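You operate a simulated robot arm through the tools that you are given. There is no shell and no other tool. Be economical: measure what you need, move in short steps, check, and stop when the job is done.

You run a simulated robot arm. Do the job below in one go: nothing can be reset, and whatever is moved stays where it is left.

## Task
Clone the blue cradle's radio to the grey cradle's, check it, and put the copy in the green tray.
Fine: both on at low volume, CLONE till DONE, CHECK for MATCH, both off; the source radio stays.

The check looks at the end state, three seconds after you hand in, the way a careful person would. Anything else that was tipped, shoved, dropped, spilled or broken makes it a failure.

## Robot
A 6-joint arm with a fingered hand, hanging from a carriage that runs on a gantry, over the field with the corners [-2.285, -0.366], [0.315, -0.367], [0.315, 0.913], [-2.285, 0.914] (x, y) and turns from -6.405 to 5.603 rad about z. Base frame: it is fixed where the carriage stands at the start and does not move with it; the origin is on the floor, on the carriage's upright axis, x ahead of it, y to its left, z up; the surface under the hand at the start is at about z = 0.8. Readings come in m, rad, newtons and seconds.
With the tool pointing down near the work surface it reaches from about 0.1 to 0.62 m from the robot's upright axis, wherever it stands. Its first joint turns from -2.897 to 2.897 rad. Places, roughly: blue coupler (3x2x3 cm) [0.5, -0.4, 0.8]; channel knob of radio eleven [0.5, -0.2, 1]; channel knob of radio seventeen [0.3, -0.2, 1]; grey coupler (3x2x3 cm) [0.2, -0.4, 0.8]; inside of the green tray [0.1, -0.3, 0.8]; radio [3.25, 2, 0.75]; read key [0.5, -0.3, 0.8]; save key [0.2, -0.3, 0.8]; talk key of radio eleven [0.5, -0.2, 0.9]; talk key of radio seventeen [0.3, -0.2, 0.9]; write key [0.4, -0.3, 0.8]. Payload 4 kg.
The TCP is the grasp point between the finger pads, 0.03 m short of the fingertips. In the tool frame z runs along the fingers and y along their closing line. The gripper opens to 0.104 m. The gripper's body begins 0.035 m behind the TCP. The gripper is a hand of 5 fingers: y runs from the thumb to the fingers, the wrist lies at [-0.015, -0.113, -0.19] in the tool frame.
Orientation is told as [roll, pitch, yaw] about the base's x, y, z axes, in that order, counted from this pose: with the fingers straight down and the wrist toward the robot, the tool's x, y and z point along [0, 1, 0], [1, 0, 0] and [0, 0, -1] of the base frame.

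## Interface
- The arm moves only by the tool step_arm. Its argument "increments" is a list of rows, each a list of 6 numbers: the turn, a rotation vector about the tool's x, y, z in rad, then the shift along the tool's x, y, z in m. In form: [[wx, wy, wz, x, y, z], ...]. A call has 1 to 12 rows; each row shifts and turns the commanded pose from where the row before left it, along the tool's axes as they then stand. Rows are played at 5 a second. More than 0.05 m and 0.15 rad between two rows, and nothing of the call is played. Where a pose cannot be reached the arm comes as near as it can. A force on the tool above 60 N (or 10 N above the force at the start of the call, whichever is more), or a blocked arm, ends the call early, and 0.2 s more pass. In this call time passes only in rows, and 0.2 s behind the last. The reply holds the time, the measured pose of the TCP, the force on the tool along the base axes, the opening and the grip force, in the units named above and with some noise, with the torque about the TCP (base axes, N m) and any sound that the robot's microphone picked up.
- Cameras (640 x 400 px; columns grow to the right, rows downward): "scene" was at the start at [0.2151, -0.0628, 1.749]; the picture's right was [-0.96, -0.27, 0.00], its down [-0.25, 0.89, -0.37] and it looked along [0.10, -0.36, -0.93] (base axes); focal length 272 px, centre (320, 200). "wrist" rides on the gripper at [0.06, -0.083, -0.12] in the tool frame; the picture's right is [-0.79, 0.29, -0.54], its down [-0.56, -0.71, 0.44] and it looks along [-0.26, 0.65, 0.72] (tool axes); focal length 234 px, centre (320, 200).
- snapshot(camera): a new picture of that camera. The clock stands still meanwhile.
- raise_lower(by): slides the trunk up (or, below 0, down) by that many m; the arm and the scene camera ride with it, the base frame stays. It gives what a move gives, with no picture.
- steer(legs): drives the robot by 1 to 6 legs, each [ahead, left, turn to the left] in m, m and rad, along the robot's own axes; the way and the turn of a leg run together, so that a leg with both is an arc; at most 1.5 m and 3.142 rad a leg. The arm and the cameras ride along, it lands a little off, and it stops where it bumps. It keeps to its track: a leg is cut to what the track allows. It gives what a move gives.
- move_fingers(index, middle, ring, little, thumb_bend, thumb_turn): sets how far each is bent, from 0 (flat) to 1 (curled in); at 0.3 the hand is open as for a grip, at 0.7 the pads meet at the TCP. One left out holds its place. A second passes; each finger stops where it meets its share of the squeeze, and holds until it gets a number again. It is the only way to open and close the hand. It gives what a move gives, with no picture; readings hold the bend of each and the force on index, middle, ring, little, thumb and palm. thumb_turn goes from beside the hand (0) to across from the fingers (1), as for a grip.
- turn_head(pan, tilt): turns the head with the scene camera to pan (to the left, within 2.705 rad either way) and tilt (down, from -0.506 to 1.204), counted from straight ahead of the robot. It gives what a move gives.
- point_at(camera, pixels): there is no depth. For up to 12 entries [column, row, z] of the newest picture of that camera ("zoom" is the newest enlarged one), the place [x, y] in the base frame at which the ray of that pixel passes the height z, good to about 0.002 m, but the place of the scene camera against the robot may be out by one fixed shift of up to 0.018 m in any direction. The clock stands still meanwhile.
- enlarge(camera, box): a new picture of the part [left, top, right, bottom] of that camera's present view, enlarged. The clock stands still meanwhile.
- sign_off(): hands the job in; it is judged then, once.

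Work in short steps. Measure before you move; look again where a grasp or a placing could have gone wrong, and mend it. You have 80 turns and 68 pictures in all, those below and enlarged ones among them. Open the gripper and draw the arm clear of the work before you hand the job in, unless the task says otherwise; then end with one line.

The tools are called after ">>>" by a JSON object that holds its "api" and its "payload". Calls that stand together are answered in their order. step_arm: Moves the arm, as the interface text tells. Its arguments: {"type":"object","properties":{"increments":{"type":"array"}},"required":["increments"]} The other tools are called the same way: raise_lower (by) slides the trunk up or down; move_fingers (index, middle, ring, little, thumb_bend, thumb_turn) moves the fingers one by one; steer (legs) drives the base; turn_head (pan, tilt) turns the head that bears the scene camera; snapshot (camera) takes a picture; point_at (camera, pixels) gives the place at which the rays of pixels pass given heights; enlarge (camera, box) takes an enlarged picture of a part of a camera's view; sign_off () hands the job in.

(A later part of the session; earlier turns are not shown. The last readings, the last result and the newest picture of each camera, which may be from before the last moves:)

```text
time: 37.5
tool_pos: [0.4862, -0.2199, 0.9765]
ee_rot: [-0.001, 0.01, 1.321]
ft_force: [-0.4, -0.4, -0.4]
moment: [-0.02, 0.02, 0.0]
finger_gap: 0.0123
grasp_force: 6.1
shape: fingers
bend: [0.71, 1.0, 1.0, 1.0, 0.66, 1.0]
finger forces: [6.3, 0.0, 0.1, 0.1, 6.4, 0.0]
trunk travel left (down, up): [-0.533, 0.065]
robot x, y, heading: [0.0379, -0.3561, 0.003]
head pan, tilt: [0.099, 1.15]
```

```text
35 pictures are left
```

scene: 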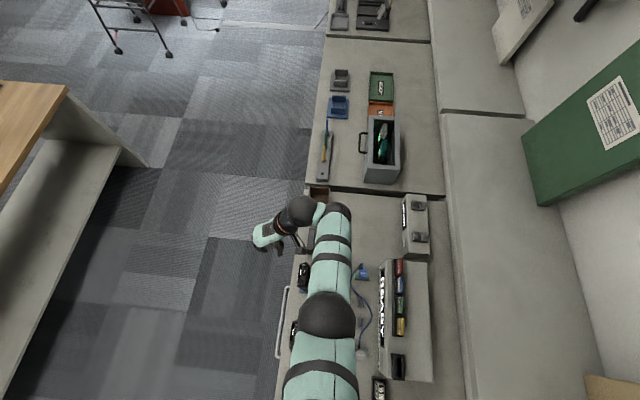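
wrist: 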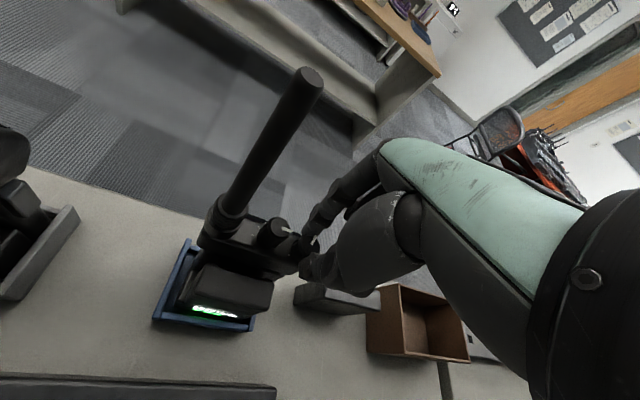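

Zoom on the knob to see how far it turned.

>>> {"api": "enlarge", "payload": {"camera": "wrist", "box": [240, 200, 350, 290]}}

```text
4.44 times, centred on (295, 245) of wrist
```

zoom: 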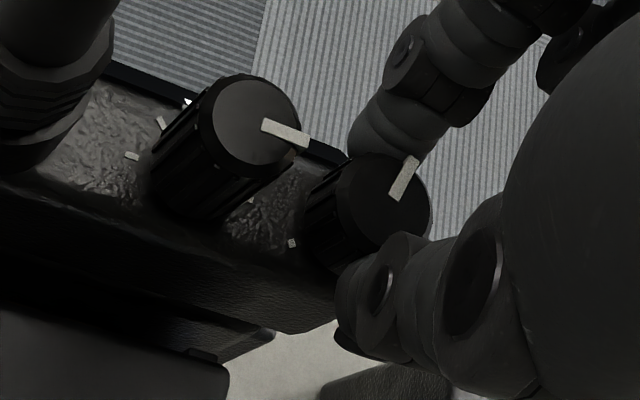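

>>> {"api": "point_at", "payload": {"camera": "zoom", "pixels": [[395, 195, 0.956], [412, 160, 0.956], [380, 198, 0.956], [265, 123, 0.964], [305, 140, 0.964]]}}

```text
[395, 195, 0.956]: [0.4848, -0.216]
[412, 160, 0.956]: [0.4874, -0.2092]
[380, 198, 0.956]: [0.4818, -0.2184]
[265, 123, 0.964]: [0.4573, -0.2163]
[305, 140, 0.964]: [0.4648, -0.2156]
```

Pointer moved from ~79° to ~65°, so some slip. Continue turning 0.4 rad.

>>> {"api": "step_arm", "payload": {"increments": [[0, 0, 0.1, 0, -0.0004, 0], [0, 0, 0.1, 0, -0.0004, 0], [0, 0, 0.1, 0, -0.0004, 0], [0, 0, 0.1, 0, -0.0004, 0]]}}

>>> {"api": "enlarge", "payload": {"camera": "wrist", "box": [230, 190, 350, 290]}}

>>> {"api": "point_at", "payload": {"camera": "zoom", "pixels": [[320, 200, 0.956], [420, 200, 0.956], [320, 300, 0.956]]}}

```text
time: 38.5
tool_pos: [0.4859, -0.2186, 0.9763]
ee_rot: [-0.005, 0.009, 0.921]
ft_force: [0.3, 0.8, 0.5]
moment: [-0.01, 0.0, 0.0]
finger_gap: 0.0126
grasp_force: 6.8
shape: fingers
bend: [0.71, 1.0, 1.0, 1.0, 0.66, 1.0]
finger forces: [6.9, 0.0, 0.1, 0.0, 6.4, 0.0]
trunk travel left (down, up): [-0.533, 0.065]
robot x, y, heading: [0.0344, -0.3565, -0.0]
head pan, tilt: [0.099, 1.15]
```

```text
4.00 times, centred on (290, 240) of wrist
```

zoom: 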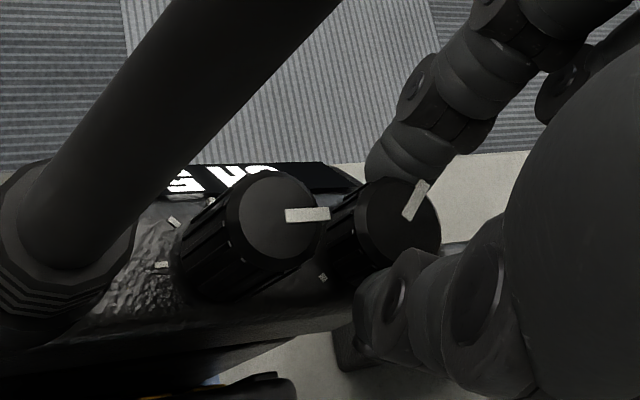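

```text
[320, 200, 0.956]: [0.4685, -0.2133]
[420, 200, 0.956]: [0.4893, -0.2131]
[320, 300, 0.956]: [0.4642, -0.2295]
```

The display lit up. Pointer is now ~51°, tick ~37°. Turn 0.2 rad more, then release and view the display.

>>> {"api": "step_arm", "payload": {"increments": [[0, 0, 0.1, 0, -0.0004, 0], [0, 0, 0.1, 0, -0.0004, 0]]}}

>>> {"api": "move_fingers", "payload": {"index": 0.55, "thumb_bend": 0.55}}

>>> {"api": "raise_lower", "payload": {"by": 0.06}}

>>> {"api": "enlarge", "payload": {"camera": "wrist", "box": [150, 200, 350, 330]}}

```text
time: 39.1
tool_pos: [0.4854, -0.2199, 0.9771]
ee_rot: [-0.007, 0.009, 0.719]
ft_force: [0.4, 0.7, -0.2]
moment: [0.0, -0.02, 0.01]
finger_gap: 0.0124
grasp_force: 6.4
shape: fingers
bend: [0.71, 1.0, 1.0, 1.0, 0.66, 1.0]
finger forces: [6.8, 0.1, 0.1, 0.0, 6.2, 0.0]
trunk travel left (down, up): [-0.533, 0.065]
robot x, y, heading: [0.0332, -0.3569, 0.003]
head pan, tilt: [0.099, 1.15]
```

```text
time: 40.1
tool_pos: [0.485, -0.2214, 0.9769]
ee_rot: [-0.007, 0.006, 0.723]
ft_force: [-0.6, 0.4, -0.4]
moment: [0.0, 0.03, 0.0]
finger_gap: 0.0387
grasp_force: 0.0
shape: fingers
bend: [0.55, 1.0, 1.0, 1.0, 0.55, 1.0]
finger forces: [0.0, 0.0, 0.1, 0.0, 0.1, 0.0]
trunk travel left (down, up): [-0.533, 0.065]
robot x, y, heading: [0.035, -0.3563, 0.005]
head pan, tilt: [0.099, 1.15]
```

```text
time: 41.1
tool_pos: [0.4844, -0.2204, 1.036]
ee_rot: [-0.005, 0.009, 0.722]
ft_force: [0.6, -0.3, -0.5]
moment: [0.01, 0.02, -0.04]
finger_gap: 0.0385
grasp_force: 0.1
shape: fingers
bend: [0.55, 1.0, 1.0, 1.0, 0.55, 1.0]
finger forces: [0.0, 0.1, 0.0, 0.1, 0.0, 0.0]
trunk travel left (down, up): [-0.593, 0.005]
robot x, y, heading: [0.0343, -0.3557, 0.002]
head pan, tilt: [0.099, 1.15]
```

```text
3.08 times, centred on (250, 265) of wrist
```

zoom: 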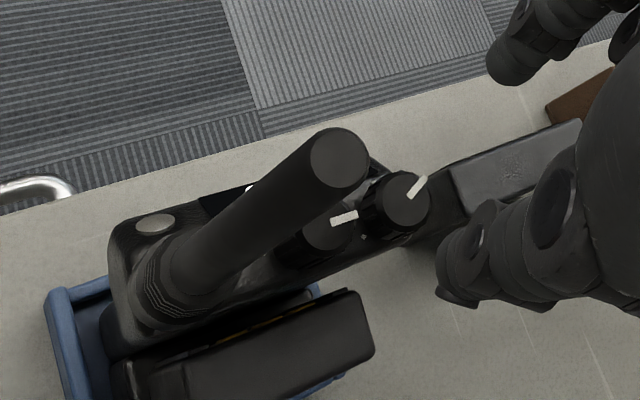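

Released cleanly. Back off in +y, slide to the R17 side, and re-yaw the hand to ~105°.

>>> {"api": "steer", "payload": {"legs": [[0, 0.16, 0], [-0.165, 0, 0]]}}

>>> {"api": "step_arm", "payload": {"increments": [[0, 0, -0.14, 0, 0, 0], [0, 0, -0.14, 0, 0, 0], [0, 0, -0.14, 0, 0, 0], [0, 0, -0.14, 0, 0, 0], [0, 0, -0.14, 0, 0, 0], [0, 0, -0.14, 0, 0, 0], [0, 0, -0.14, 0, 0, 0], [0, 0, -0.14, 0, 0, 0]]}}

>>> {"api": "turn_head", "payload": {"pan": -0.2, "tilt": 1.15}}

>>> {"api": "snapshot", "payload": {"camera": "wrist"}}

>>> {"api": "snapshot", "payload": {"camera": "scene"}}

```text
time: 43.6
tool_pos: [0.32, -0.0605, 1.0368]
ee_rot: [-0.008, 0.007, 0.723]
ft_force: [0.1, 0.0, 0.1]
moment: [0.0, 0.02, 0.0]
finger_gap: 0.0385
grasp_force: 0.0
shape: fingers
bend: [0.55, 1.0, 1.0, 1.0, 0.55, 1.0]
finger forces: [0.0, 0.1, 0.0, 0.0, 0.1, 0.1]
trunk travel left (down, up): [-0.593, 0.005]
robot x, y, heading: [-0.1281, -0.1973, 0.003]
head pan, tilt: [0.099, 1.15]
```

```text
time: 45.4
tool_pos: [0.3199, -0.0611, 1.0374]
ee_rot: [0.002, 0.01, 1.845]
ft_force: [-0.2, -0.5, 0.8]
moment: [0.0, 0.02, 0.0]
finger_gap: 0.0387
grasp_force: 0.0
shape: fingers
bend: [0.55, 1.0, 1.0, 1.0, 0.55, 1.0]
finger forces: [0.1, 0.0, 0.1, 0.0, 0.0, 0.0]
trunk travel left (down, up): [-0.593, 0.005]
robot x, y, heading: [-0.1317, -0.1907, 0.001]
head pan, tilt: [0.099, 1.15]
```

```text
time: 46.2
tool_pos: [0.3205, -0.0614, 1.0372]
ee_rot: [0.007, 0.008, 1.843]
ft_force: [0.6, -0.3, 0.5]
moment: [0.0, 0.0, -0.01]
finger_gap: 0.0386
grasp_force: 0.1
shape: fingers
bend: [0.55, 1.0, 1.0, 1.0, 0.55, 1.0]
finger forces: [0.0, 0.0, 0.0, 0.0, 0.1, 0.1]
trunk travel left (down, up): [-0.593, 0.005]
robot x, y, heading: [-0.1272, -0.1953, 0.003]
head pan, tilt: [-0.201, 1.15]
```

```text
31 pictures are left
```

wrist: 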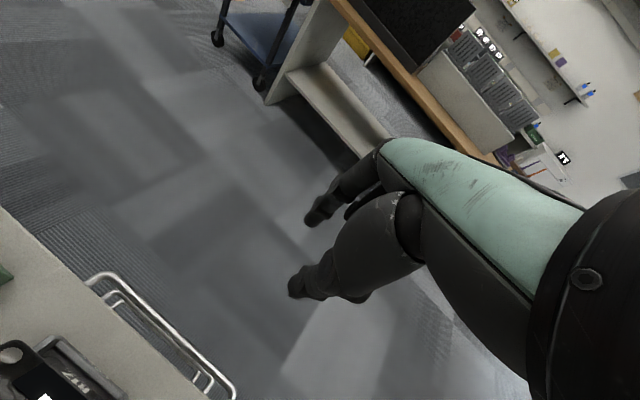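

```text
30 pictures are left
```

scene: 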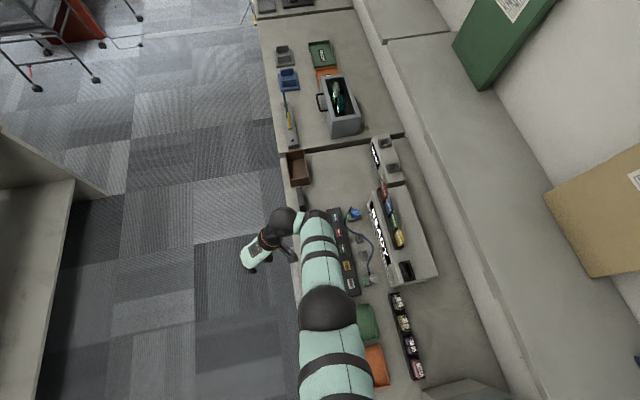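

R17 is at the lower-left edge of the wrist view; move 6 cm toward it for the overhead view.

>>> {"api": "steer", "payload": {"legs": [[0, -0.055, 0]]}}

>>> {"api": "enlarge", "payload": {"camera": "wrist", "box": [0, 250, 240, 400]}}

```text
time: 47.1
tool_pos: [0.3194, -0.1152, 1.0368]
ee_rot: [0.003, 0.008, 1.844]
ft_force: [-0.4, 0.3, -0.8]
moment: [0.01, 0.0, 0.0]
finger_gap: 0.0385
grasp_force: 0.1
shape: fingers
bend: [0.55, 1.0, 1.0, 1.0, 0.55, 1.0]
finger forces: [0.0, 0.1, 0.0, 0.0, 0.0, 0.1]
trunk travel left (down, up): [-0.593, 0.005]
robot x, y, heading: [-0.1295, -0.2498, -0.002]
head pan, tilt: [-0.201, 1.15]
```

```text
2.67 times, centred on (120, 325) of wrist
```

zoom: 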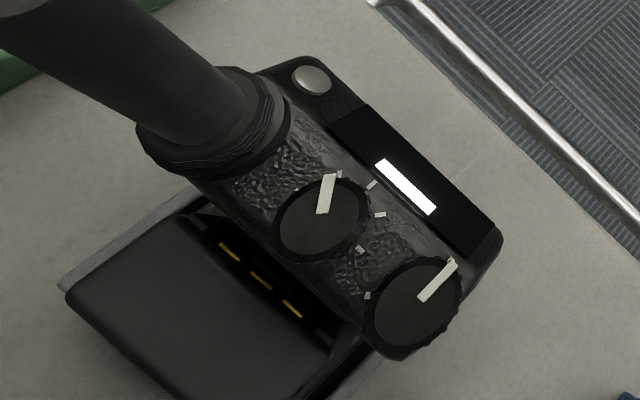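

R17 clearly visible, off. Query its knob rim and others.

>>> {"api": "point_at", "payload": {"camera": "zoom", "pixels": [[365, 310, 0.956], [461, 288, 0.956], [425, 258, 0.956], [392, 350, 0.956], [420, 299, 0.956], [452, 265, 0.956], [275, 232, 0.964], [368, 208, 0.964], [215, 110, 0.96]]}}

```text
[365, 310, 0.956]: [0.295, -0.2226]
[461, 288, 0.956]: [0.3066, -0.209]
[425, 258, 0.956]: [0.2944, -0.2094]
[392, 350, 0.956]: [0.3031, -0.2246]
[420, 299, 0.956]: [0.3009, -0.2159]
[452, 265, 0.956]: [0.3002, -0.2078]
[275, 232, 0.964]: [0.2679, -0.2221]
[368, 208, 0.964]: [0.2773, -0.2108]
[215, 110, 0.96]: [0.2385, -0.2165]
```

Knob at ≈(0.300,−0.2165). Drive over it (antenna at x≈0.244 stays clear), then lower partway and check.

>>> {"api": "steer", "payload": {"legs": [[-0.015, -0.1, 0]]}}

>>> {"api": "raise_lower", "payload": {"by": -0.04}}

>>> {"api": "enlarge", "payload": {"camera": "wrist", "box": [190, 150, 350, 310]}}

```text
time: 48.3
tool_pos: [0.3072, -0.2143, 1.0366]
ee_rot: [0.004, 0.009, 1.842]
ft_force: [0.7, -0.3, 0.0]
moment: [0.0, 0.01, 0.01]
finger_gap: 0.0388
grasp_force: 0.0
shape: fingers
bend: [0.55, 1.0, 1.0, 1.0, 0.55, 1.0]
finger forces: [0.0, 0.0, 0.1, 0.1, 0.1, 0.1]
trunk travel left (down, up): [-0.593, 0.005]
robot x, y, heading: [-0.1434, -0.3476, 0.004]
head pan, tilt: [-0.201, 1.15]
```

```text
time: 49.1
tool_pos: [0.3068, -0.214, 0.9964]
ee_rot: [0.004, 0.009, 1.845]
ft_force: [-0.2, -0.2, -0.2]
moment: [0.0, -0.01, -0.02]
finger_gap: 0.0385
grasp_force: 0.1
shape: fingers
bend: [0.55, 1.0, 1.0, 1.0, 0.55, 1.0]
finger forces: [0.0, 0.0, 0.0, 0.0, 0.1, 0.0]
trunk travel left (down, up): [-0.553, 0.045]
robot x, y, heading: [-0.1436, -0.3487, 0.008]
head pan, tilt: [-0.201, 1.15]
```

```text
2.50 times, centred on (270, 230) of wrist
```

zoom: 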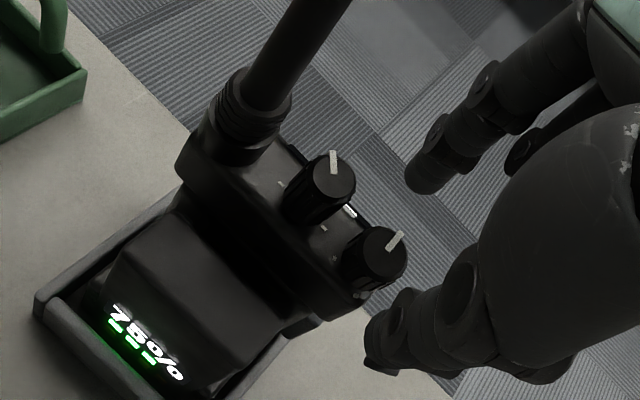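

Straddling well; nudge ~2.5 mm, descend 2 cm and close in two stages, then turn 0.9 rad clockwise as on R11.

>>> {"api": "step_arm", "payload": {"increments": [[0, 0, 0, 0.0026, -0.001, 0.01], [0, 0, 0, 0, 0, 0.01]]}}

>>> {"api": "move_fingers", "payload": {"index": 0.66, "thumb_bend": 0.66}}

>>> {"api": "move_fingers", "payload": {"index": 0.72, "thumb_bend": 0.72}}

>>> {"api": "step_arm", "payload": {"increments": [[0, 0, 0.1, 0, -0.00046, 0], [0, 0, 0.1, 0, -0.00046, 0], [0, 0, 0.1, 0, -0.00046, 0], [0, 0, 0.1, 0, -0.00046, 0], [0, 0, 0.1, 0, -0.00046, 0], [0, 0, 0.1, 0, -0.0004, 0], [0, 0, 0.1, 0, -0.0004, 0], [0, 0, 0.1, 0, -0.0004, 0], [0, 0, 0.1, 0, -0.0004, 0], [0, 0, 0.1, 0, -0.0004, 0]]}}

>>> {"api": "enlarge", "payload": {"camera": "wrist", "box": [230, 190, 350, 290]}}

>>> {"api": "point_at", "payload": {"camera": "zoom", "pixels": [[320, 200, 0.956], [420, 200, 0.956], [320, 300, 0.956]]}}

```text
time: 49.7
tool_pos: [0.3028, -0.2175, 0.9761]
ee_rot: [0.004, 0.007, 1.842]
ft_force: [0.8, 0.3, -0.4]
moment: [-0.01, 0.02, -0.02]
finger_gap: 0.0387
grasp_force: 0.0
shape: fingers
bend: [0.55, 1.0, 1.0, 1.0, 0.55, 1.0]
finger forces: [0.0, 0.0, 0.0, 0.0, 0.0, 0.0]
trunk travel left (down, up): [-0.553, 0.045]
robot x, y, heading: [-0.1452, -0.3496, 0.006]
head pan, tilt: [-0.201, 1.15]
```

```text
time: 50.7
tool_pos: [0.3036, -0.2168, 0.9771]
ee_rot: [0.003, 0.008, 1.843]
ft_force: [-0.5, 1.0, 0.5]
moment: [0.03, 0.01, 0.01]
finger_gap: 0.0158
grasp_force: 1.1
shape: fingers
bend: [0.64, 1.0, 1.0, 1.0, 0.65, 1.0]
finger forces: [1.6, 0.1, 0.0, 0.0, 0.7, 0.0]
trunk travel left (down, up): [-0.553, 0.045]
robot x, y, heading: [-0.1431, -0.3447, 0.006]
head pan, tilt: [-0.201, 1.15]
```

```text
time: 51.7
tool_pos: [0.3032, -0.2159, 0.9763]
ee_rot: [0.004, 0.011, 1.842]
ft_force: [0.6, 0.4, -1.1]
moment: [-0.05, 0.01, -0.01]
finger_gap: 0.0131
grasp_force: 5.8
shape: fingers
bend: [0.63, 1.0, 1.0, 1.0, 0.67, 1.0]
finger forces: [6.4, 0.0, 0.0, 0.1, 6.3, 0.0]
trunk travel left (down, up): [-0.553, 0.045]
robot x, y, heading: [-0.1446, -0.3511, 0.007]
head pan, tilt: [-0.201, 1.15]
```

```text
time: 53.9
tool_pos: [0.3026, -0.2206, 0.9777]
ee_rot: [-0.006, 0.007, 0.842]
ft_force: [0.8, 0.4, -0.6]
moment: [0.03, 0.0, -0.03]
finger_gap: 0.0129
grasp_force: 6.5
shape: fingers
bend: [0.62, 1.0, 1.0, 1.0, 0.67, 1.0]
finger forces: [7.0, 0.0, 0.1, 0.0, 6.1, 0.0]
trunk travel left (down, up): [-0.553, 0.045]
robot x, y, heading: [-0.1463, -0.3487, 0.004]
head pan, tilt: [-0.201, 1.15]
```

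```text
4.00 times, centred on (290, 240) of wrist
```

zoom: 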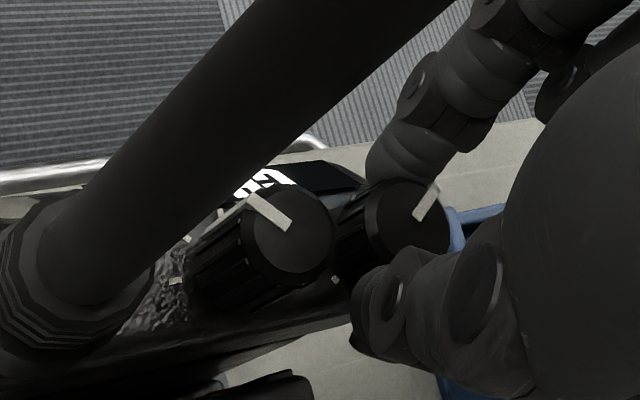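

```text
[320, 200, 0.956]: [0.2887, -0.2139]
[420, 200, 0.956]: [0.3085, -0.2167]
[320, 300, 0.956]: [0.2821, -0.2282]
```

R17's pointer is at ~34° (low tick) and its display is on. Release, raise fully, and take a scene picture to locate the keys and read displays.

>>> {"api": "move_fingers", "payload": {"index": 0.55, "thumb_bend": 0.55}}

>>> {"api": "raise_lower", "payload": {"by": 0.045}}

>>> {"api": "step_arm", "payload": {"increments": [[0, 0, 0, 0, 0, -0.02], [0, 0, 0, 0, 0, -0.02]]}}

>>> {"api": "turn_head", "payload": {"pan": -0.2, "tilt": 1.2}}

>>> {"api": "snapshot", "payload": {"camera": "scene"}}

```text
time: 54.9
tool_pos: [0.3028, -0.2211, 0.977]
ee_rot: [-0.005, 0.006, 0.842]
ft_force: [0.2, -0.5, 1.2]
moment: [0.0, -0.07, -0.02]
finger_gap: 0.0386
grasp_force: 0.2
shape: fingers
bend: [0.55, 1.0, 1.0, 1.0, 0.55, 1.0]
finger forces: [0.0, 0.0, 0.0, 0.0, 0.1, 0.1]
trunk travel left (down, up): [-0.553, 0.045]
robot x, y, heading: [-0.1493, -0.3505, 0.007]
head pan, tilt: [-0.201, 1.15]
```

```text
time: 55.8
tool_pos: [0.302, -0.2204, 1.021]
ee_rot: [-0.006, 0.008, 0.844]
ft_force: [0.4, 0.0, -0.4]
moment: [0.01, -0.05, 0.02]
finger_gap: 0.0389
grasp_force: 0.1
shape: fingers
bend: [0.55, 1.0, 1.0, 1.0, 0.55, 1.0]
finger forces: [0.0, 0.0, 0.0, 0.1, 0.1, 0.1]
trunk travel left (down, up): [-0.598, 0.0]
robot x, y, heading: [-0.145, -0.3495, 0.0]
head pan, tilt: [-0.201, 1.15]
```

```text
time: 56.4
tool_pos: [0.3026, -0.2209, 1.0626]
ee_rot: [-0.006, 0.007, 0.844]
ft_force: [-1.2, 0.8, 0.3]
moment: [-0.02, 0.0, 0.0]
finger_gap: 0.0387
grasp_force: 0.0
shape: fingers
bend: [0.55, 1.0, 1.0, 1.0, 0.55, 1.0]
finger forces: [0.0, 0.0, 0.0, 0.0, 0.0, 0.1]
trunk travel left (down, up): [-0.598, 0.0]
robot x, y, heading: [-0.1444, -0.3497, 0.002]
head pan, tilt: [-0.201, 1.15]
```

```text
time: 57.0
tool_pos: [0.3024, -0.2208, 1.0627]
ee_rot: [-0.004, 0.006, 0.843]
ft_force: [-0.2, 1.4, -0.2]
moment: [0.01, 0.01, -0.04]
finger_gap: 0.0386
grasp_force: 0.0
shape: fingers
bend: [0.55, 1.0, 1.0, 1.0, 0.55, 1.0]
finger forces: [0.0, 0.0, 0.0, 0.0, 0.0, 0.0]
trunk travel left (down, up): [-0.598, 0.0]
robot x, y, heading: [-0.144, -0.3469, 0.006]
head pan, tilt: [-0.201, 1.201]
```

```text
26 pictures are left
```

scene: 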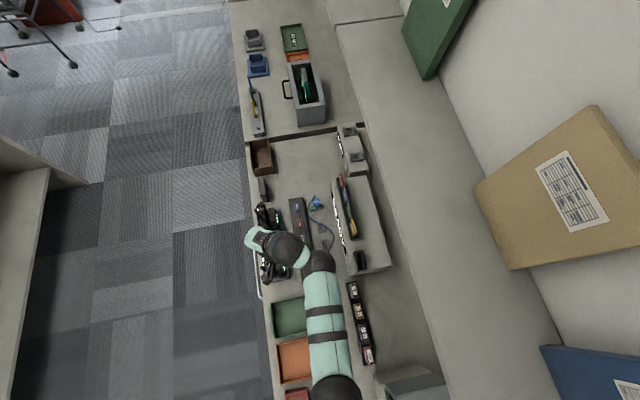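

>>> {"api": "enlarge", "payload": {"camera": "scene", "box": [250, 185, 350, 265]}}

```text
5.00 times, centred on (300, 225) of scene
```

zoom: 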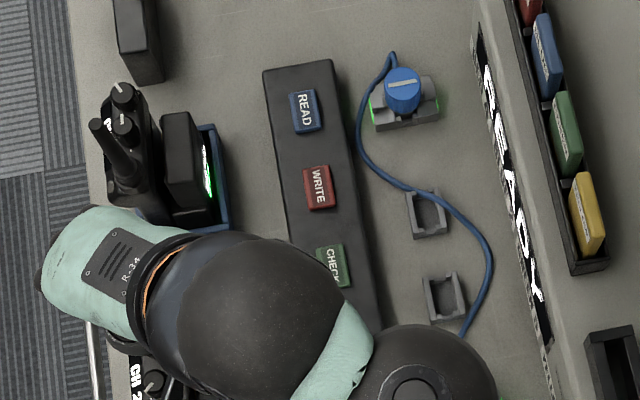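

>>> {"api": "point_at", "payload": {"camera": "zoom", "pixels": [[304, 110, 0.84], [319, 187, 0.84], [333, 262, 0.84], [304, 110, 0.83], [403, 93, 0.87], [330, 188, 0.84], [300, 75, 0.83], [480, 100, 0.9]]}}

```text
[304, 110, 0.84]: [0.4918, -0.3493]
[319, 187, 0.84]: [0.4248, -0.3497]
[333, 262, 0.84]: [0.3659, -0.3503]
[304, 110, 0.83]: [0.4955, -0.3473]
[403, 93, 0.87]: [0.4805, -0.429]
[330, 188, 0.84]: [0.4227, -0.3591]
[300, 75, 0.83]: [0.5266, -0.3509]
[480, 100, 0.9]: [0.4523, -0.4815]
```

CLONE should be at ≈(0.301,−0.338). Close the fingertips, move over it at height, then lower to TCP z≈0.90.

>>> {"api": "move_fingers", "payload": {"index": 0.7, "thumb_bend": 0.7}}

>>> {"api": "step_arm", "payload": {"increments": [[0, 0, 0, -0.0257, -0.0293, 0], [0, 0, 0, -0.0257, -0.0293, 0], [0, 0, 0, -0.0257, -0.0293, 0]]}}

>>> {"api": "raise_lower", "payload": {"by": -0.13}}

>>> {"api": "snapshot", "payload": {"camera": "wrist"}}

```text
time: 58.0
tool_pos: [0.3018, -0.2198, 1.0623]
ee_rot: [-0.007, 0.008, 0.844]
ft_force: [-0.5, -0.7, -0.6]
moment: [0.05, -0.03, 0.01]
finger_gap: 0.002
grasp_force: 0.0
shape: fingers
bend: [0.7, 1.0, 1.0, 1.0, 0.7, 1.0]
finger forces: [0.0, 0.1, 0.1, 0.0, 0.1, 0.0]
trunk travel left (down, up): [-0.598, 0.0]
robot x, y, heading: [-0.1459, -0.3462, 0.003]
head pan, tilt: [-0.201, 1.201]
```

```text
time: 58.8
tool_pos: [0.3004, -0.3385, 1.0625]
ee_rot: [-0.006, 0.007, 0.844]
ft_force: [-0.2, 0.2, 0.3]
moment: [-0.03, -0.01, 0.01]
finger_gap: 0.0019
grasp_force: 0.0
shape: fingers
bend: [0.7, 1.0, 1.0, 1.0, 0.7, 1.0]
finger forces: [0.1, 0.0, 0.0, 0.0, 0.0, 0.0]
trunk travel left (down, up): [-0.598, 0.0]
robot x, y, heading: [-0.1489, -0.3505, 0.004]
head pan, tilt: [-0.201, 1.201]
```

```text
time: 60.4
tool_pos: [0.3015, -0.3389, 0.9332]
ee_rot: [-0.004, 0.008, 0.842]
ft_force: [-1.0, 0.6, -0.8]
moment: [0.01, -0.04, 0.03]
finger_gap: 0.0019
grasp_force: 0.0
shape: fingers
bend: [0.7, 1.0, 1.0, 1.0, 0.7, 1.0]
finger forces: [0.1, 0.0, 0.0, 0.1, 0.0, 0.1]
trunk travel left (down, up): [-0.468, 0.13]
robot x, y, heading: [-0.1499, -0.3498, -0.001]
head pan, tilt: [-0.201, 1.201]
```

```text
24 pictures are left
```

wrist: 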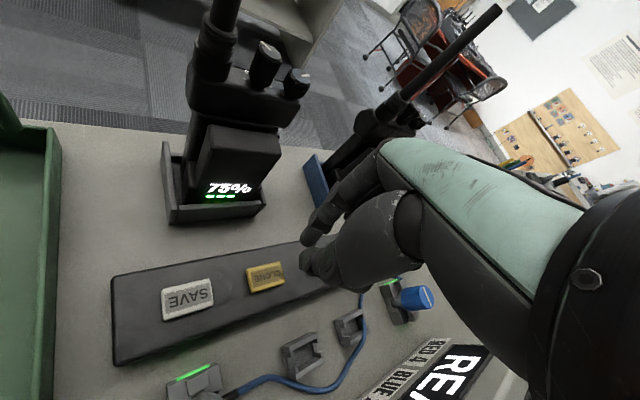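

CLONE at (266,277), SAVE at (188,298). Query exact positions.

>>> {"api": "point_at", "payload": {"camera": "wrist", "pixels": [[266, 277, 0.84], [266, 277, 0.83], [266, 277, 0.85], [188, 298, 0.84], [112, 363, 0.8], [345, 325, 0.82], [216, 115, 0.95]]}}

```text
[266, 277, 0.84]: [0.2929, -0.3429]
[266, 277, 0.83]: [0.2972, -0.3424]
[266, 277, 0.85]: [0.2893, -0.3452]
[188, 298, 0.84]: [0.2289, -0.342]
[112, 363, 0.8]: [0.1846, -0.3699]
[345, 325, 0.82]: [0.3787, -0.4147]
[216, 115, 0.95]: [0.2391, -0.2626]
```

Shift ~6 mm to the key centre, descend to just above, then press gently in small steps.

>>> {"api": "step_arm", "payload": {"increments": [[0, 0, 0, 0.003, -0.005, 0.02], [0, 0, 0, 0, 0, 0.025], [0, 0, 0, 0, 0, 0.004], [0, 0, 0, 0, 0, 0.004], [0, 0, 0, 0, 0, 0.004], [0, 0, 0, 0, 0, 0.003], [0, 0, 0, 0, 0, 0.003]]}}

```text
time: 62.0
tool_pos: [0.2952, -0.3405, 0.8694]
ee_rot: [-0.007, 0.007, 0.841]
ft_force: [0.4, -0.4, -0.4]
moment: [0.03, 0.01, -0.03]
finger_gap: 0.0017
grasp_force: 0.2
shape: fingers
bend: [0.7, 1.0, 1.0, 1.0, 0.7, 1.0]
finger forces: [0.0, 0.1, 0.1, 0.0, 0.0, 0.0]
trunk travel left (down, up): [-0.468, 0.13]
robot x, y, heading: [-0.1427, -0.3499, 0.0]
head pan, tilt: [-0.201, 1.201]
```

No contact yet at TCP z 0.869 (tip ≈0.84). Continue in 2–3 mm steps.

>>> {"api": "step_arm", "payload": {"increments": [[0, 0, 0, 0, 0, 0.003], [0, 0, 0, 0, 0, 0.003], [0, 0, 0, 0, 0, 0.003]]}}

>>> {"api": "enlarge", "payload": {"camera": "wrist", "box": [200, 180, 420, 330]}}

```text
time: 62.8
tool_pos: [0.2978, -0.3415, 0.8639]
ee_rot: [-0.009, 0.003, 0.844]
ft_force: [-7.9, -1.7, 31.1]
moment: [-0.23, 0.6, -0.01]
finger_gap: 0.0015
grasp_force: 15.6
shape: fingers
bend: [0.7, 1.0, 1.0, 1.0, 0.7, 1.0]
finger forces: [1.5, 0.1, 0.1, 0.0, 29.7, 0.0]
trunk travel left (down, up): [-0.468, 0.13]
robot x, y, heading: [-0.143, -0.3499, -0.001]
head pan, tilt: [-0.201, 1.201]
heard: click
```

```text
2.67 times, centred on (310, 255) of wrist
```

zoom: 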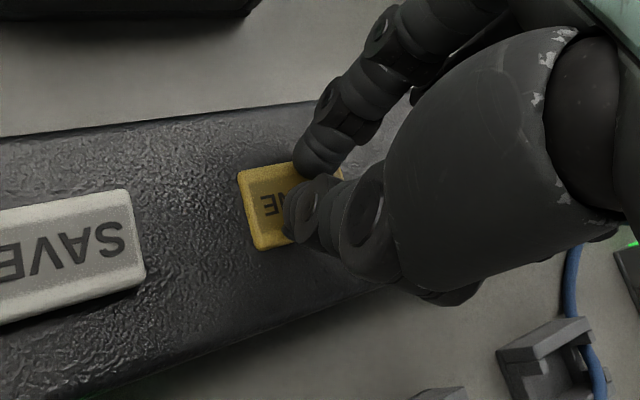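

A click was heard. Lift off 1 cm and read the display with the scene camera.

>>> {"api": "step_arm", "payload": {"increments": [[0, 0, 0, 0, 0, -0.01], [0, 0, 0, 0, 0, -0.01]]}}

>>> {"api": "enlarge", "payload": {"camera": "scene", "box": [240, 160, 400, 290]}}

```text
time: 63.4
tool_pos: [0.2932, -0.3404, 0.8805]
ee_rot: [-0.004, 0.01, 0.844]
ft_force: [-0.9, 0.6, -0.2]
moment: [0.0, 0.01, 0.0]
finger_gap: 0.0009
grasp_force: 0.1
shape: fingers
bend: [0.7, 1.0, 1.0, 1.0, 0.7, 1.0]
finger forces: [0.0, 0.0, 0.0, 0.0, 0.0, 0.1]
trunk travel left (down, up): [-0.468, 0.13]
robot x, y, heading: [-0.1424, -0.3465, 0.007]
head pan, tilt: [-0.201, 1.201]
```

```text
3.08 times, centred on (320, 225) of scene
```

zoom: 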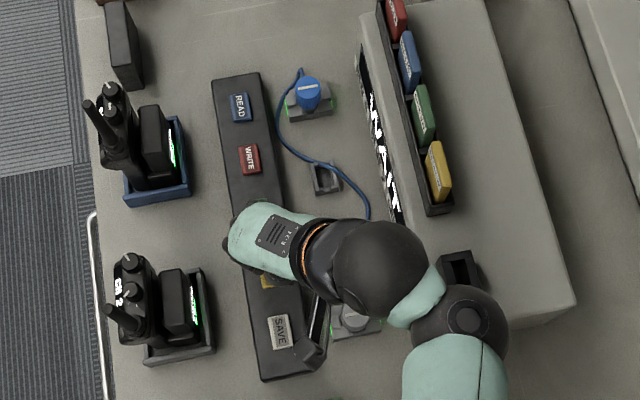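

>>> {"api": "enlarge", "payload": {"camera": "scene", "box": [322, 172, 362, 234]}}

```text
6.45 times, centred on (342, 203) of scene
```

zoom: 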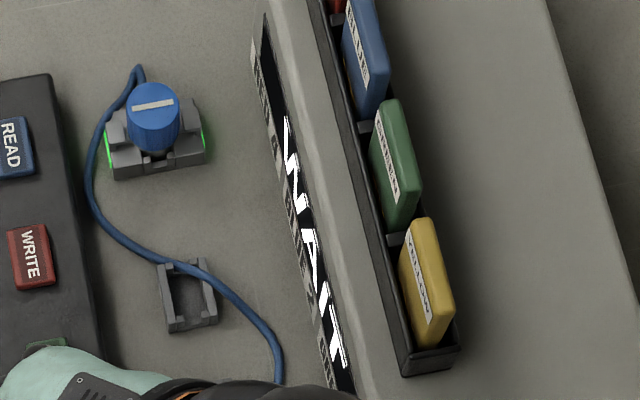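

Display says WAIT: cloning is running. Meanwhile hover over CHECK (0.358,−0.341) and let time pass.

>>> {"api": "step_arm", "payload": {"increments": [[0, 0, 0, 0, 0, -0.02], [0, 0, 0, -0.0243, 0.0216, 0], [0, 0, 0, -0.0243, 0.0216, 0], [0, 0, 0, 0, 0, 0], [0, 0, 0, 0, 0, 0], [0, 0, 0, 0, 0, 0], [0, 0, 0, 0, 0, 0], [0, 0, 0, 0, 0, 0], [0, 0, 0, 0, 0, 0], [0, 0, 0, 0, 0, 0], [0, 0, 0, 0, 0, 0], [0, 0, 0, 0, 0, 0]]}}

>>> {"api": "step_arm", "payload": {"increments": [[0, 0, 0, 0, 0, 0], [0, 0, 0, 0, 0, 0], [0, 0, 0, 0, 0, 0], [0, 0, 0, 0, 0, 0], [0, 0, 0, 0, 0, 0], [0, 0, 0, 0, 0, 0], [0, 0, 0, 0, 0, 0], [0, 0, 0, 0, 0, 0], [0, 0, 0, 0, 0, 0], [0, 0, 0, 0, 0, 0]]}}

>>> {"api": "enlarge", "payload": {"camera": "scene", "box": [302, 172, 362, 244]}}

```text
time: 66.0
tool_pos: [0.3605, -0.3403, 0.902]
ee_rot: [-0.005, 0.006, 0.843]
ft_force: [-1.2, -0.1, 0.1]
moment: [0.0, 0.01, 0.01]
finger_gap: 0.0014
grasp_force: 0.1
shape: fingers
bend: [0.7, 1.0, 1.0, 1.0, 0.7, 1.0]
finger forces: [0.1, 0.0, 0.1, 0.0, 0.0, 0.0]
trunk travel left (down, up): [-0.468, 0.13]
robot x, y, heading: [-0.1468, -0.3492, 0.003]
head pan, tilt: [-0.201, 1.201]
```

```text
time: 68.2
tool_pos: [0.3615, -0.3418, 0.9013]
ee_rot: [-0.006, 0.007, 0.844]
ft_force: [0.3, 0.5, 0.2]
moment: [-0.03, -0.02, 0.01]
finger_gap: 0.0012
grasp_force: 0.1
shape: fingers
bend: [0.7, 1.0, 1.0, 1.0, 0.7, 1.0]
finger forces: [0.0, 0.0, 0.0, 0.0, 0.0, 0.0]
trunk travel left (down, up): [-0.468, 0.13]
robot x, y, heading: [-0.1427, -0.3501, 0.0]
head pan, tilt: [-0.201, 1.201]
```

```text
5.56 times, centred on (332, 208) of scene
```

zoom: 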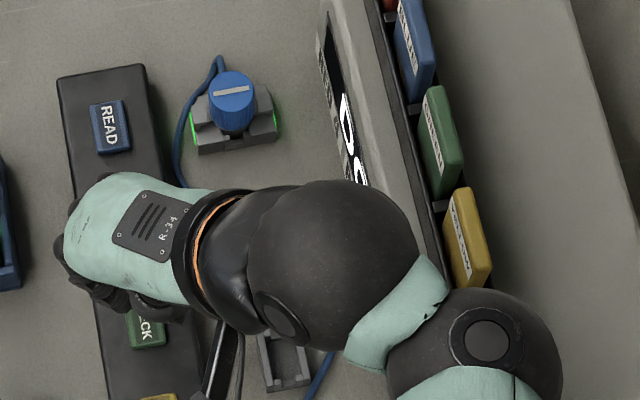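

Display reads "DO…" (DONE). Verify the CHECK key location before pressing.

>>> {"api": "point_at", "payload": {"camera": "zoom", "pixels": [[147, 330, 0.84], [150, 345, 0.84], [110, 127, 0.84]]}}

>>> {"api": "step_arm", "payload": {"increments": [[0, 0, 0, 0.002, -0.002, 0.02], [0, 0, 0, 0, 0, 0.01], [0, 0, 0, 0, 0, 0.003], [0, 0, 0, 0, 0, 0.003], [0, 0, 0, 0, 0, 0.003]]}}

```text
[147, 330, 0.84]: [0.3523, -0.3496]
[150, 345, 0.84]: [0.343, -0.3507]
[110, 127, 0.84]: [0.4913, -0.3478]
```

```text
time: 69.4
tool_pos: [0.3599, -0.3423, 0.865]
ee_rot: [-0.009, 0.004, 0.845]
ft_force: [-5.6, -1.9, 22.3]
moment: [-0.14, 0.45, 0.0]
finger_gap: 0.0011
grasp_force: 10.9
shape: fingers
bend: [0.7, 1.0, 1.0, 1.0, 0.7, 1.0]
finger forces: [1.3, 0.1, 0.1, 0.0, 21.1, 0.1]
trunk travel left (down, up): [-0.468, 0.13]
robot x, y, heading: [-0.1458, -0.3456, 0.001]
head pan, tilt: [-0.201, 1.201]
heard: click
```

Clicked. Lift and rise, wait a little, move back above R17's volume knob, then read the display.

>>> {"api": "step_arm", "payload": {"increments": [[0, 0, 0, 0, 0, -0.02], [0, 0, 0, 0, 0, -0.02], [0, 0, 0, 0, 0, -0.02], [0, 0, 0, 0, 0, 0], [0, 0, 0, 0, 0, 0], [0, 0, 0, 0, 0, 0], [0, 0, 0, 0, 0, 0], [0, 0, 0, 0, 0, 0]]}}

>>> {"api": "raise_lower", "payload": {"by": 0.13}}

>>> {"api": "step_arm", "payload": {"increments": [[0, 0, 0, 0.031, 0.0128, 0], [0, 0, 0, 0.031, 0.0128, 0], [0, 0, 0, 0.031, 0.0128, 0], [0, 0, 0, 0.031, 0.0128, 0]]}}

>>> {"api": "enlarge", "payload": {"camera": "scene", "box": [240, 172, 362, 282]}}

```text
time: 71.2
tool_pos: [0.3572, -0.3404, 0.9221]
ee_rot: [-0.004, 0.005, 0.844]
ft_force: [-0.6, -0.1, -0.9]
moment: [0.0, 0.0, -0.02]
finger_gap: 0.0012
grasp_force: 0.1
shape: fingers
bend: [0.7, 1.0, 1.0, 1.0, 0.7, 1.0]
finger forces: [0.0, 0.0, 0.0, 0.1, 0.1, 0.0]
trunk travel left (down, up): [-0.468, 0.13]
robot x, y, heading: [-0.1437, -0.35, 0.003]
head pan, tilt: [-0.201, 1.201]
```

```text
time: 72.8
tool_pos: [0.3567, -0.3402, 1.0512]
ee_rot: [-0.006, 0.006, 0.841]
ft_force: [-0.6, 0.3, 0.7]
moment: [0.02, -0.01, 0.01]
finger_gap: 0.0012
grasp_force: 0.0
shape: fingers
bend: [0.7, 1.0, 1.0, 1.0, 0.7, 1.0]
finger forces: [0.1, 0.0, 0.0, 0.0, 0.0, 0.0]
trunk travel left (down, up): [-0.598, 0.0]
robot x, y, heading: [-0.1429, -0.3517, 0.003]
head pan, tilt: [-0.201, 1.201]
```

```text
time: 73.8
tool_pos: [0.3012, -0.2198, 1.051]
ee_rot: [-0.004, 0.008, 0.841]
ft_force: [0.3, 0.0, -1.1]
moment: [0.02, 0.03, 0.01]
finger_gap: 0.0014
grasp_force: 0.0
shape: fingers
bend: [0.7, 1.0, 1.0, 1.0, 0.7, 1.0]
finger forces: [0.0, 0.0, 0.0, 0.1, 0.0, 0.0]
trunk travel left (down, up): [-0.598, 0.0]
robot x, y, heading: [-0.1467, -0.3473, 0.007]
head pan, tilt: [-0.201, 1.201]
```

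```text
3.64 times, centred on (301, 227) of scene
```

zoom: 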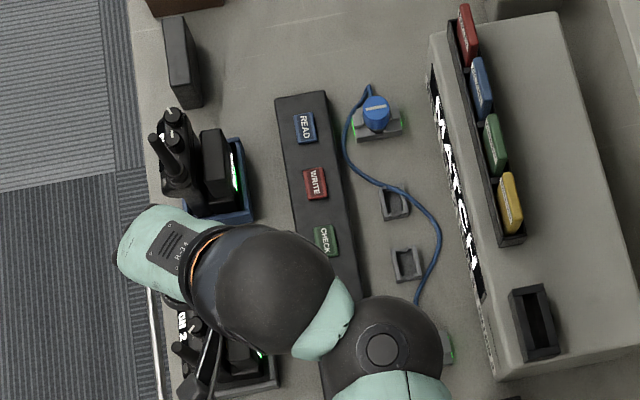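

>>> {"api": "enlarge", "payload": {"camera": "scene", "box": [318, 185, 362, 260]}}

```text
5.33 times, centred on (340, 222) of scene
```

zoom: 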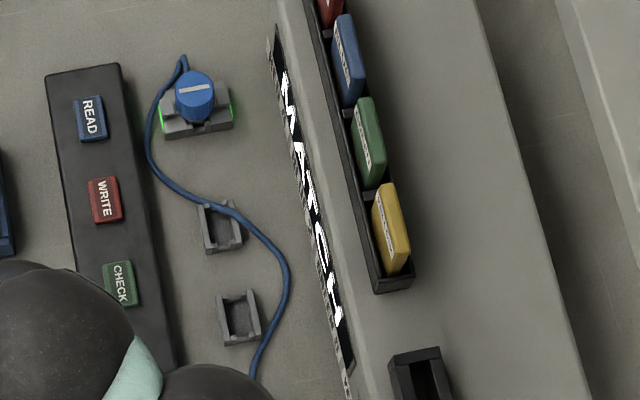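

The display reads MATCH. Now R17 off: open, lower onto its volume knob, pinch and turn back counter-clockwise.

>>> {"api": "move_fingers", "payload": {"index": 0.55, "thumb_bend": 0.55}}

>>> {"api": "raise_lower", "payload": {"by": -0.05}}

>>> {"api": "enlarge", "payload": {"camera": "wrist", "box": [190, 150, 350, 310]}}

```text
time: 74.8
tool_pos: [0.299, -0.2201, 1.0511]
ee_rot: [-0.003, 0.007, 0.843]
ft_force: [-0.4, -0.5, -0.6]
moment: [0.01, 0.0, 0.0]
finger_gap: 0.0387
grasp_force: 0.1
shape: fingers
bend: [0.55, 1.0, 1.0, 1.0, 0.55, 1.0]
finger forces: [0.0, 0.1, 0.0, 0.1, 0.1, 0.0]
trunk travel left (down, up): [-0.598, 0.0]
robot x, y, heading: [-0.1439, -0.3485, 0.003]
head pan, tilt: [-0.201, 1.201]
```

```text
time: 75.7
tool_pos: [0.3003, -0.2209, 1.0012]
ee_rot: [-0.005, 0.006, 0.842]
ft_force: [0.9, 0.3, -0.5]
moment: [0.03, 0.04, -0.02]
finger_gap: 0.0384
grasp_force: 0.0
shape: fingers
bend: [0.55, 1.0, 1.0, 1.0, 0.55, 1.0]
finger forces: [0.1, 0.0, 0.0, 0.0, 0.1, 0.0]
trunk travel left (down, up): [-0.548, 0.05]
robot x, y, heading: [-0.1428, -0.3477, 0.003]
head pan, tilt: [-0.201, 1.201]
```

```text
2.50 times, centred on (270, 230) of wrist
```

zoom: 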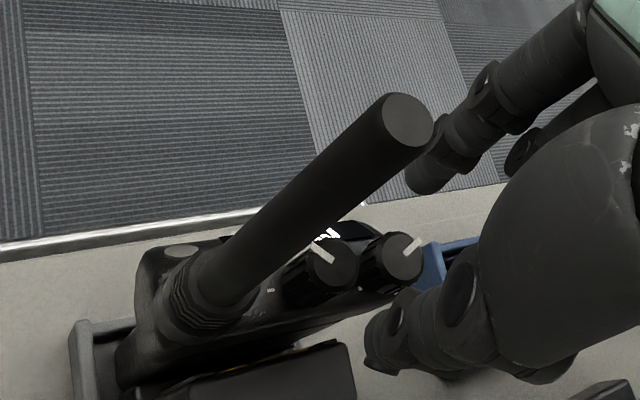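

Knob is ~5 mm toward the index side; nudge and descend 2.4 cm, pinch, turn back ~1 rad.

>>> {"api": "step_arm", "payload": {"increments": [[0, 0, 0, -0.003, 0.004, 0.012], [0, 0, 0, 0, 0, 0.012]]}}

>>> {"api": "move_fingers", "payload": {"index": 0.66, "thumb_bend": 0.66}}

>>> {"api": "move_fingers", "payload": {"index": 0.72, "thumb_bend": 0.72}}

>>> {"api": "step_arm", "payload": {"increments": [[0, 0, -0.1, 0, 0.0003, 0], [0, 0, -0.1, 0, 0.0003, 0], [0, 0, -0.1, 0, 0.0003, 0], [0, 0, -0.1, 0, 0.0003, 0], [0, 0, -0.1, 0, 0.0003, 0], [0, 0, -0.1, 0, 0.0003, 0], [0, 0, -0.1, 0, 0.0003, 0], [0, 0, -0.1, 0, 0.0003, 0], [0, 0, -0.1, 0, 0.0003, 0], [0, 0, -0.1, 0, 0.0003, 0], [0, 0, -0.08, 0, 0.0003, 0]]}}

>>> {"api": "enlarge", "payload": {"camera": "wrist", "box": [210, 170, 350, 290]}}

```text
time: 76.3
tool_pos: [0.3047, -0.2192, 0.9762]
ee_rot: [-0.004, 0.007, 0.844]
ft_force: [0.9, -0.5, -0.2]
moment: [-0.01, 0.01, 0.0]
finger_gap: 0.0387
grasp_force: 0.2
shape: fingers
bend: [0.55, 1.0, 1.0, 1.0, 0.55, 1.0]
finger forces: [0.0, 0.0, 0.0, 0.1, 0.0, 0.1]
trunk travel left (down, up): [-0.548, 0.05]
robot x, y, heading: [-0.1503, -0.3485, 0.002]
head pan, tilt: [-0.201, 1.201]
```

```text
time: 77.3
tool_pos: [0.3041, -0.2191, 0.9769]
ee_rot: [-0.006, 0.008, 0.842]
ft_force: [0.9, 0.6, -0.3]
moment: [-0.02, -0.02, 0.01]
finger_gap: 0.0151
grasp_force: 1.1
shape: fingers
bend: [0.64, 1.0, 1.0, 1.0, 0.65, 1.0]
finger forces: [1.3, 0.0, 0.0, 0.0, 0.9, 0.1]
trunk travel left (down, up): [-0.548, 0.05]
robot x, y, heading: [-0.1462, -0.3458, 0.004]
head pan, tilt: [-0.201, 1.201]
```

```text
time: 78.3
tool_pos: [0.3039, -0.2194, 0.9762]
ee_rot: [-0.006, 0.01, 0.844]
ft_force: [0.2, 0.4, 1.5]
moment: [-0.03, -0.01, -0.04]
finger_gap: 0.0129
grasp_force: 6.1
shape: fingers
bend: [0.63, 1.0, 1.0, 1.0, 0.66, 1.0]
finger forces: [6.1, 0.0, 0.1, 0.1, 6.6, 0.0]
trunk travel left (down, up): [-0.548, 0.05]
robot x, y, heading: [-0.1431, -0.3509, 0.005]
head pan, tilt: [-0.201, 1.201]
```

```text
time: 80.7
tool_pos: [0.305, -0.2151, 0.9774]
ee_rot: [0.004, 0.009, 1.925]
ft_force: [0.5, 0.8, 0.8]
moment: [0.01, 0.0, -0.04]
finger_gap: 0.0131
grasp_force: 5.9
shape: fingers
bend: [0.63, 1.0, 1.0, 1.0, 0.66, 1.0]
finger forces: [6.1, 0.1, 0.0, 0.0, 6.3, 0.0]
trunk travel left (down, up): [-0.548, 0.05]
robot x, y, heading: [-0.1434, -0.3528, 0.005]
head pan, tilt: [-0.201, 1.201]
```

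```text
3.33 times, centred on (280, 230) of wrist
```

zoom: 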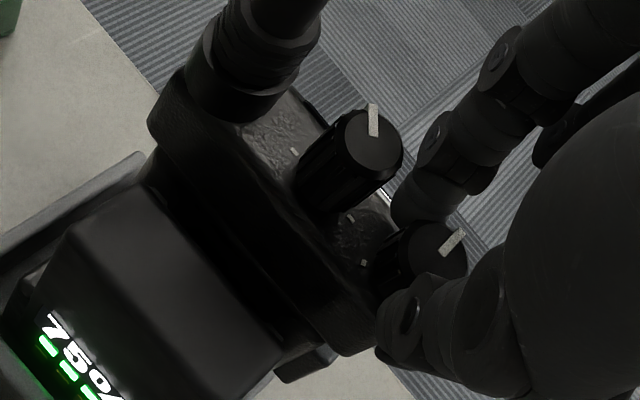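

Pointer is back near the front. Release, rise, back off in +y, and check R17's display from the overhead view.

>>> {"api": "move_fingers", "payload": {"index": 0.55, "thumb_bend": 0.55}}

>>> {"api": "raise_lower", "payload": {"by": 0.05}}

>>> {"api": "steer", "payload": {"legs": [[0, 0.11, 0]]}}

>>> {"api": "enlarge", "payload": {"camera": "wrist", "box": [0, 220, 240, 400]}}

```text
time: 81.7
tool_pos: [0.3042, -0.2166, 0.9769]
ee_rot: [0.004, 0.008, 1.924]
ft_force: [-0.5, 1.1, 0.0]
moment: [0.02, -0.02, -0.01]
finger_gap: 0.0387
grasp_force: 0.0
shape: fingers
bend: [0.55, 1.0, 1.0, 1.0, 0.55, 1.0]
finger forces: [0.1, 0.0, 0.1, 0.0, 0.0, 0.0]
trunk travel left (down, up): [-0.548, 0.05]
robot x, y, heading: [-0.143, -0.348, 0.003]
head pan, tilt: [-0.201, 1.201]
```

```text
time: 82.6
tool_pos: [0.3052, -0.2158, 1.0256]
ee_rot: [0.005, 0.009, 1.924]
ft_force: [-0.2, 0.4, 0.3]
moment: [0.01, 0.04, -0.02]
finger_gap: 0.0385
grasp_force: 0.1
shape: fingers
bend: [0.55, 1.0, 1.0, 1.0, 0.55, 1.0]
finger forces: [0.1, 0.0, 0.1, 0.0, 0.1, 0.0]
trunk travel left (down, up): [-0.598, 0.0]
robot x, y, heading: [-0.1455, -0.3473, 0.005]
head pan, tilt: [-0.201, 1.201]
```

```text
time: 83.8
tool_pos: [0.3038, -0.1062, 1.0263]
ee_rot: [0.003, 0.008, 1.923]
ft_force: [1.0, 0.4, -0.4]
moment: [0.0, -0.02, -0.03]
finger_gap: 0.0385
grasp_force: 0.1
shape: fingers
bend: [0.55, 1.0, 1.0, 1.0, 0.55, 1.0]
finger forces: [0.0, 0.0, 0.0, 0.0, 0.0, 0.0]
trunk travel left (down, up): [-0.598, 0.0]
robot x, y, heading: [-0.1445, -0.2364, 0.002]
head pan, tilt: [-0.201, 1.201]
```

```text
2.22 times, centred on (120, 310) of wrist
```

zoom: 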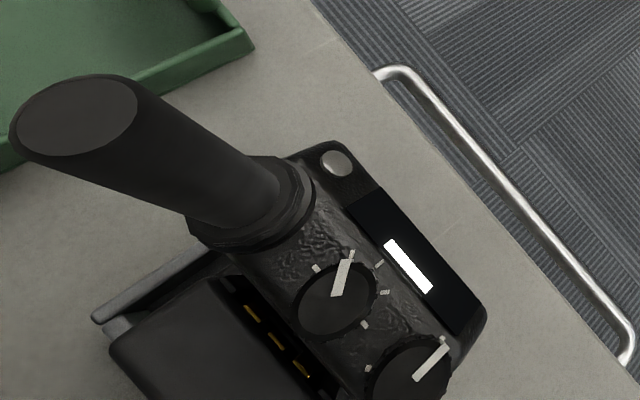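

R17 is off again (bar). Now turn the hand back to ~48° here, slide to R11 and approach its volume knob.

>>> {"api": "step_arm", "payload": {"increments": [[0, 0, 0.135, 0, 0, 0], [0, 0, 0.135, 0, 0, 0], [0, 0, 0.135, 0, 0, 0], [0, 0, 0.135, 0, 0, 0], [0, 0, 0.135, 0, 0, 0], [0, 0, 0.135, 0, 0, 0], [0, 0, 0.135, 0, 0, 0], [0, 0, 0.135, 0, 0, 0]]}}

>>> {"api": "steer", "payload": {"legs": [[0, 0.045, 0], [0.181, 0, 0], [0, -0.1, 0]]}}

```text
time: 85.6
tool_pos: [0.3046, -0.1069, 1.0274]
ee_rot: [-0.004, 0.007, 0.842]
ft_force: [0.2, -0.4, -0.9]
moment: [0.0, 0.01, 0.03]
finger_gap: 0.0384
grasp_force: 0.0
shape: fingers
bend: [0.55, 1.0, 1.0, 1.0, 0.55, 1.0]
finger forces: [0.1, 0.1, 0.1, 0.1, 0.0, 0.1]
trunk travel left (down, up): [-0.598, 0.0]
robot x, y, heading: [-0.1411, -0.2413, 0.002]
head pan, tilt: [-0.201, 1.201]
```

```text
time: 88.4
tool_pos: [0.4865, -0.1608, 1.0257]
ee_rot: [-0.006, 0.007, 0.843]
ft_force: [-0.1, -0.8, -0.3]
moment: [0.02, 0.01, -0.01]
finger_gap: 0.0385
grasp_force: 0.0
shape: fingers
bend: [0.55, 1.0, 1.0, 1.0, 0.55, 1.0]
finger forces: [0.1, 0.0, 0.0, 0.0, 0.1, 0.1]
trunk travel left (down, up): [-0.598, 0.0]
robot x, y, heading: [0.0389, -0.2932, 0.001]
head pan, tilt: [-0.201, 1.201]
```

Continue the remaining 5.8 cm in −y, lower 2.5 cm and check alignment.

>>> {"api": "steer", "payload": {"legs": [[-0.002, -0.058, 0]]}}

>>> {"api": "raise_lower", "payload": {"by": -0.025}}

>>> {"api": "enlarge", "payload": {"camera": "wrist", "box": [190, 150, 350, 310]}}

```text
time: 89.3
tool_pos: [0.4849, -0.2178, 1.0251]
ee_rot: [-0.006, 0.007, 0.845]
ft_force: [0.4, -0.6, -0.1]
moment: [0.01, 0.01, -0.01]
finger_gap: 0.0386
grasp_force: 0.1
shape: fingers
bend: [0.55, 1.0, 1.0, 1.0, 0.55, 1.0]
finger forces: [0.0, 0.0, 0.0, 0.1, 0.1, 0.1]
trunk travel left (down, up): [-0.598, 0.0]
robot x, y, heading: [0.0321, -0.3538, 0.002]
head pan, tilt: [-0.201, 1.201]
```

```text
time: 90.0
tool_pos: [0.4851, -0.2193, 1.0025]
ee_rot: [-0.006, 0.006, 0.843]
ft_force: [1.0, -0.2, -0.3]
moment: [-0.02, 0.03, -0.02]
finger_gap: 0.0387
grasp_force: 0.1
shape: fingers
bend: [0.55, 1.0, 1.0, 1.0, 0.55, 1.0]
finger forces: [0.0, 0.0, 0.0, 0.0, 0.0, 0.1]
trunk travel left (down, up): [-0.573, 0.025]
robot x, y, heading: [0.0349, -0.3509, 0.002]
head pan, tilt: [-0.201, 1.201]
```

```text
2.50 times, centred on (270, 230) of wrist
```

zoom: 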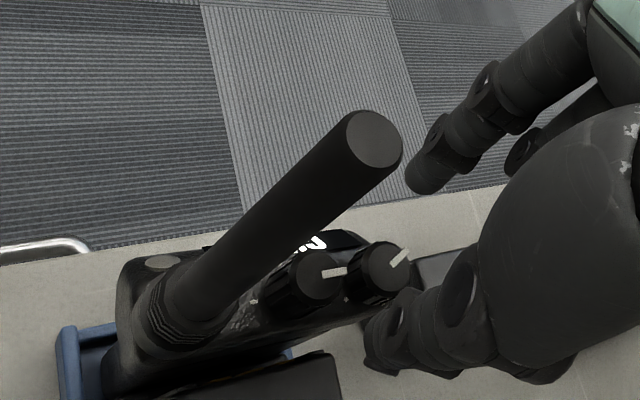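

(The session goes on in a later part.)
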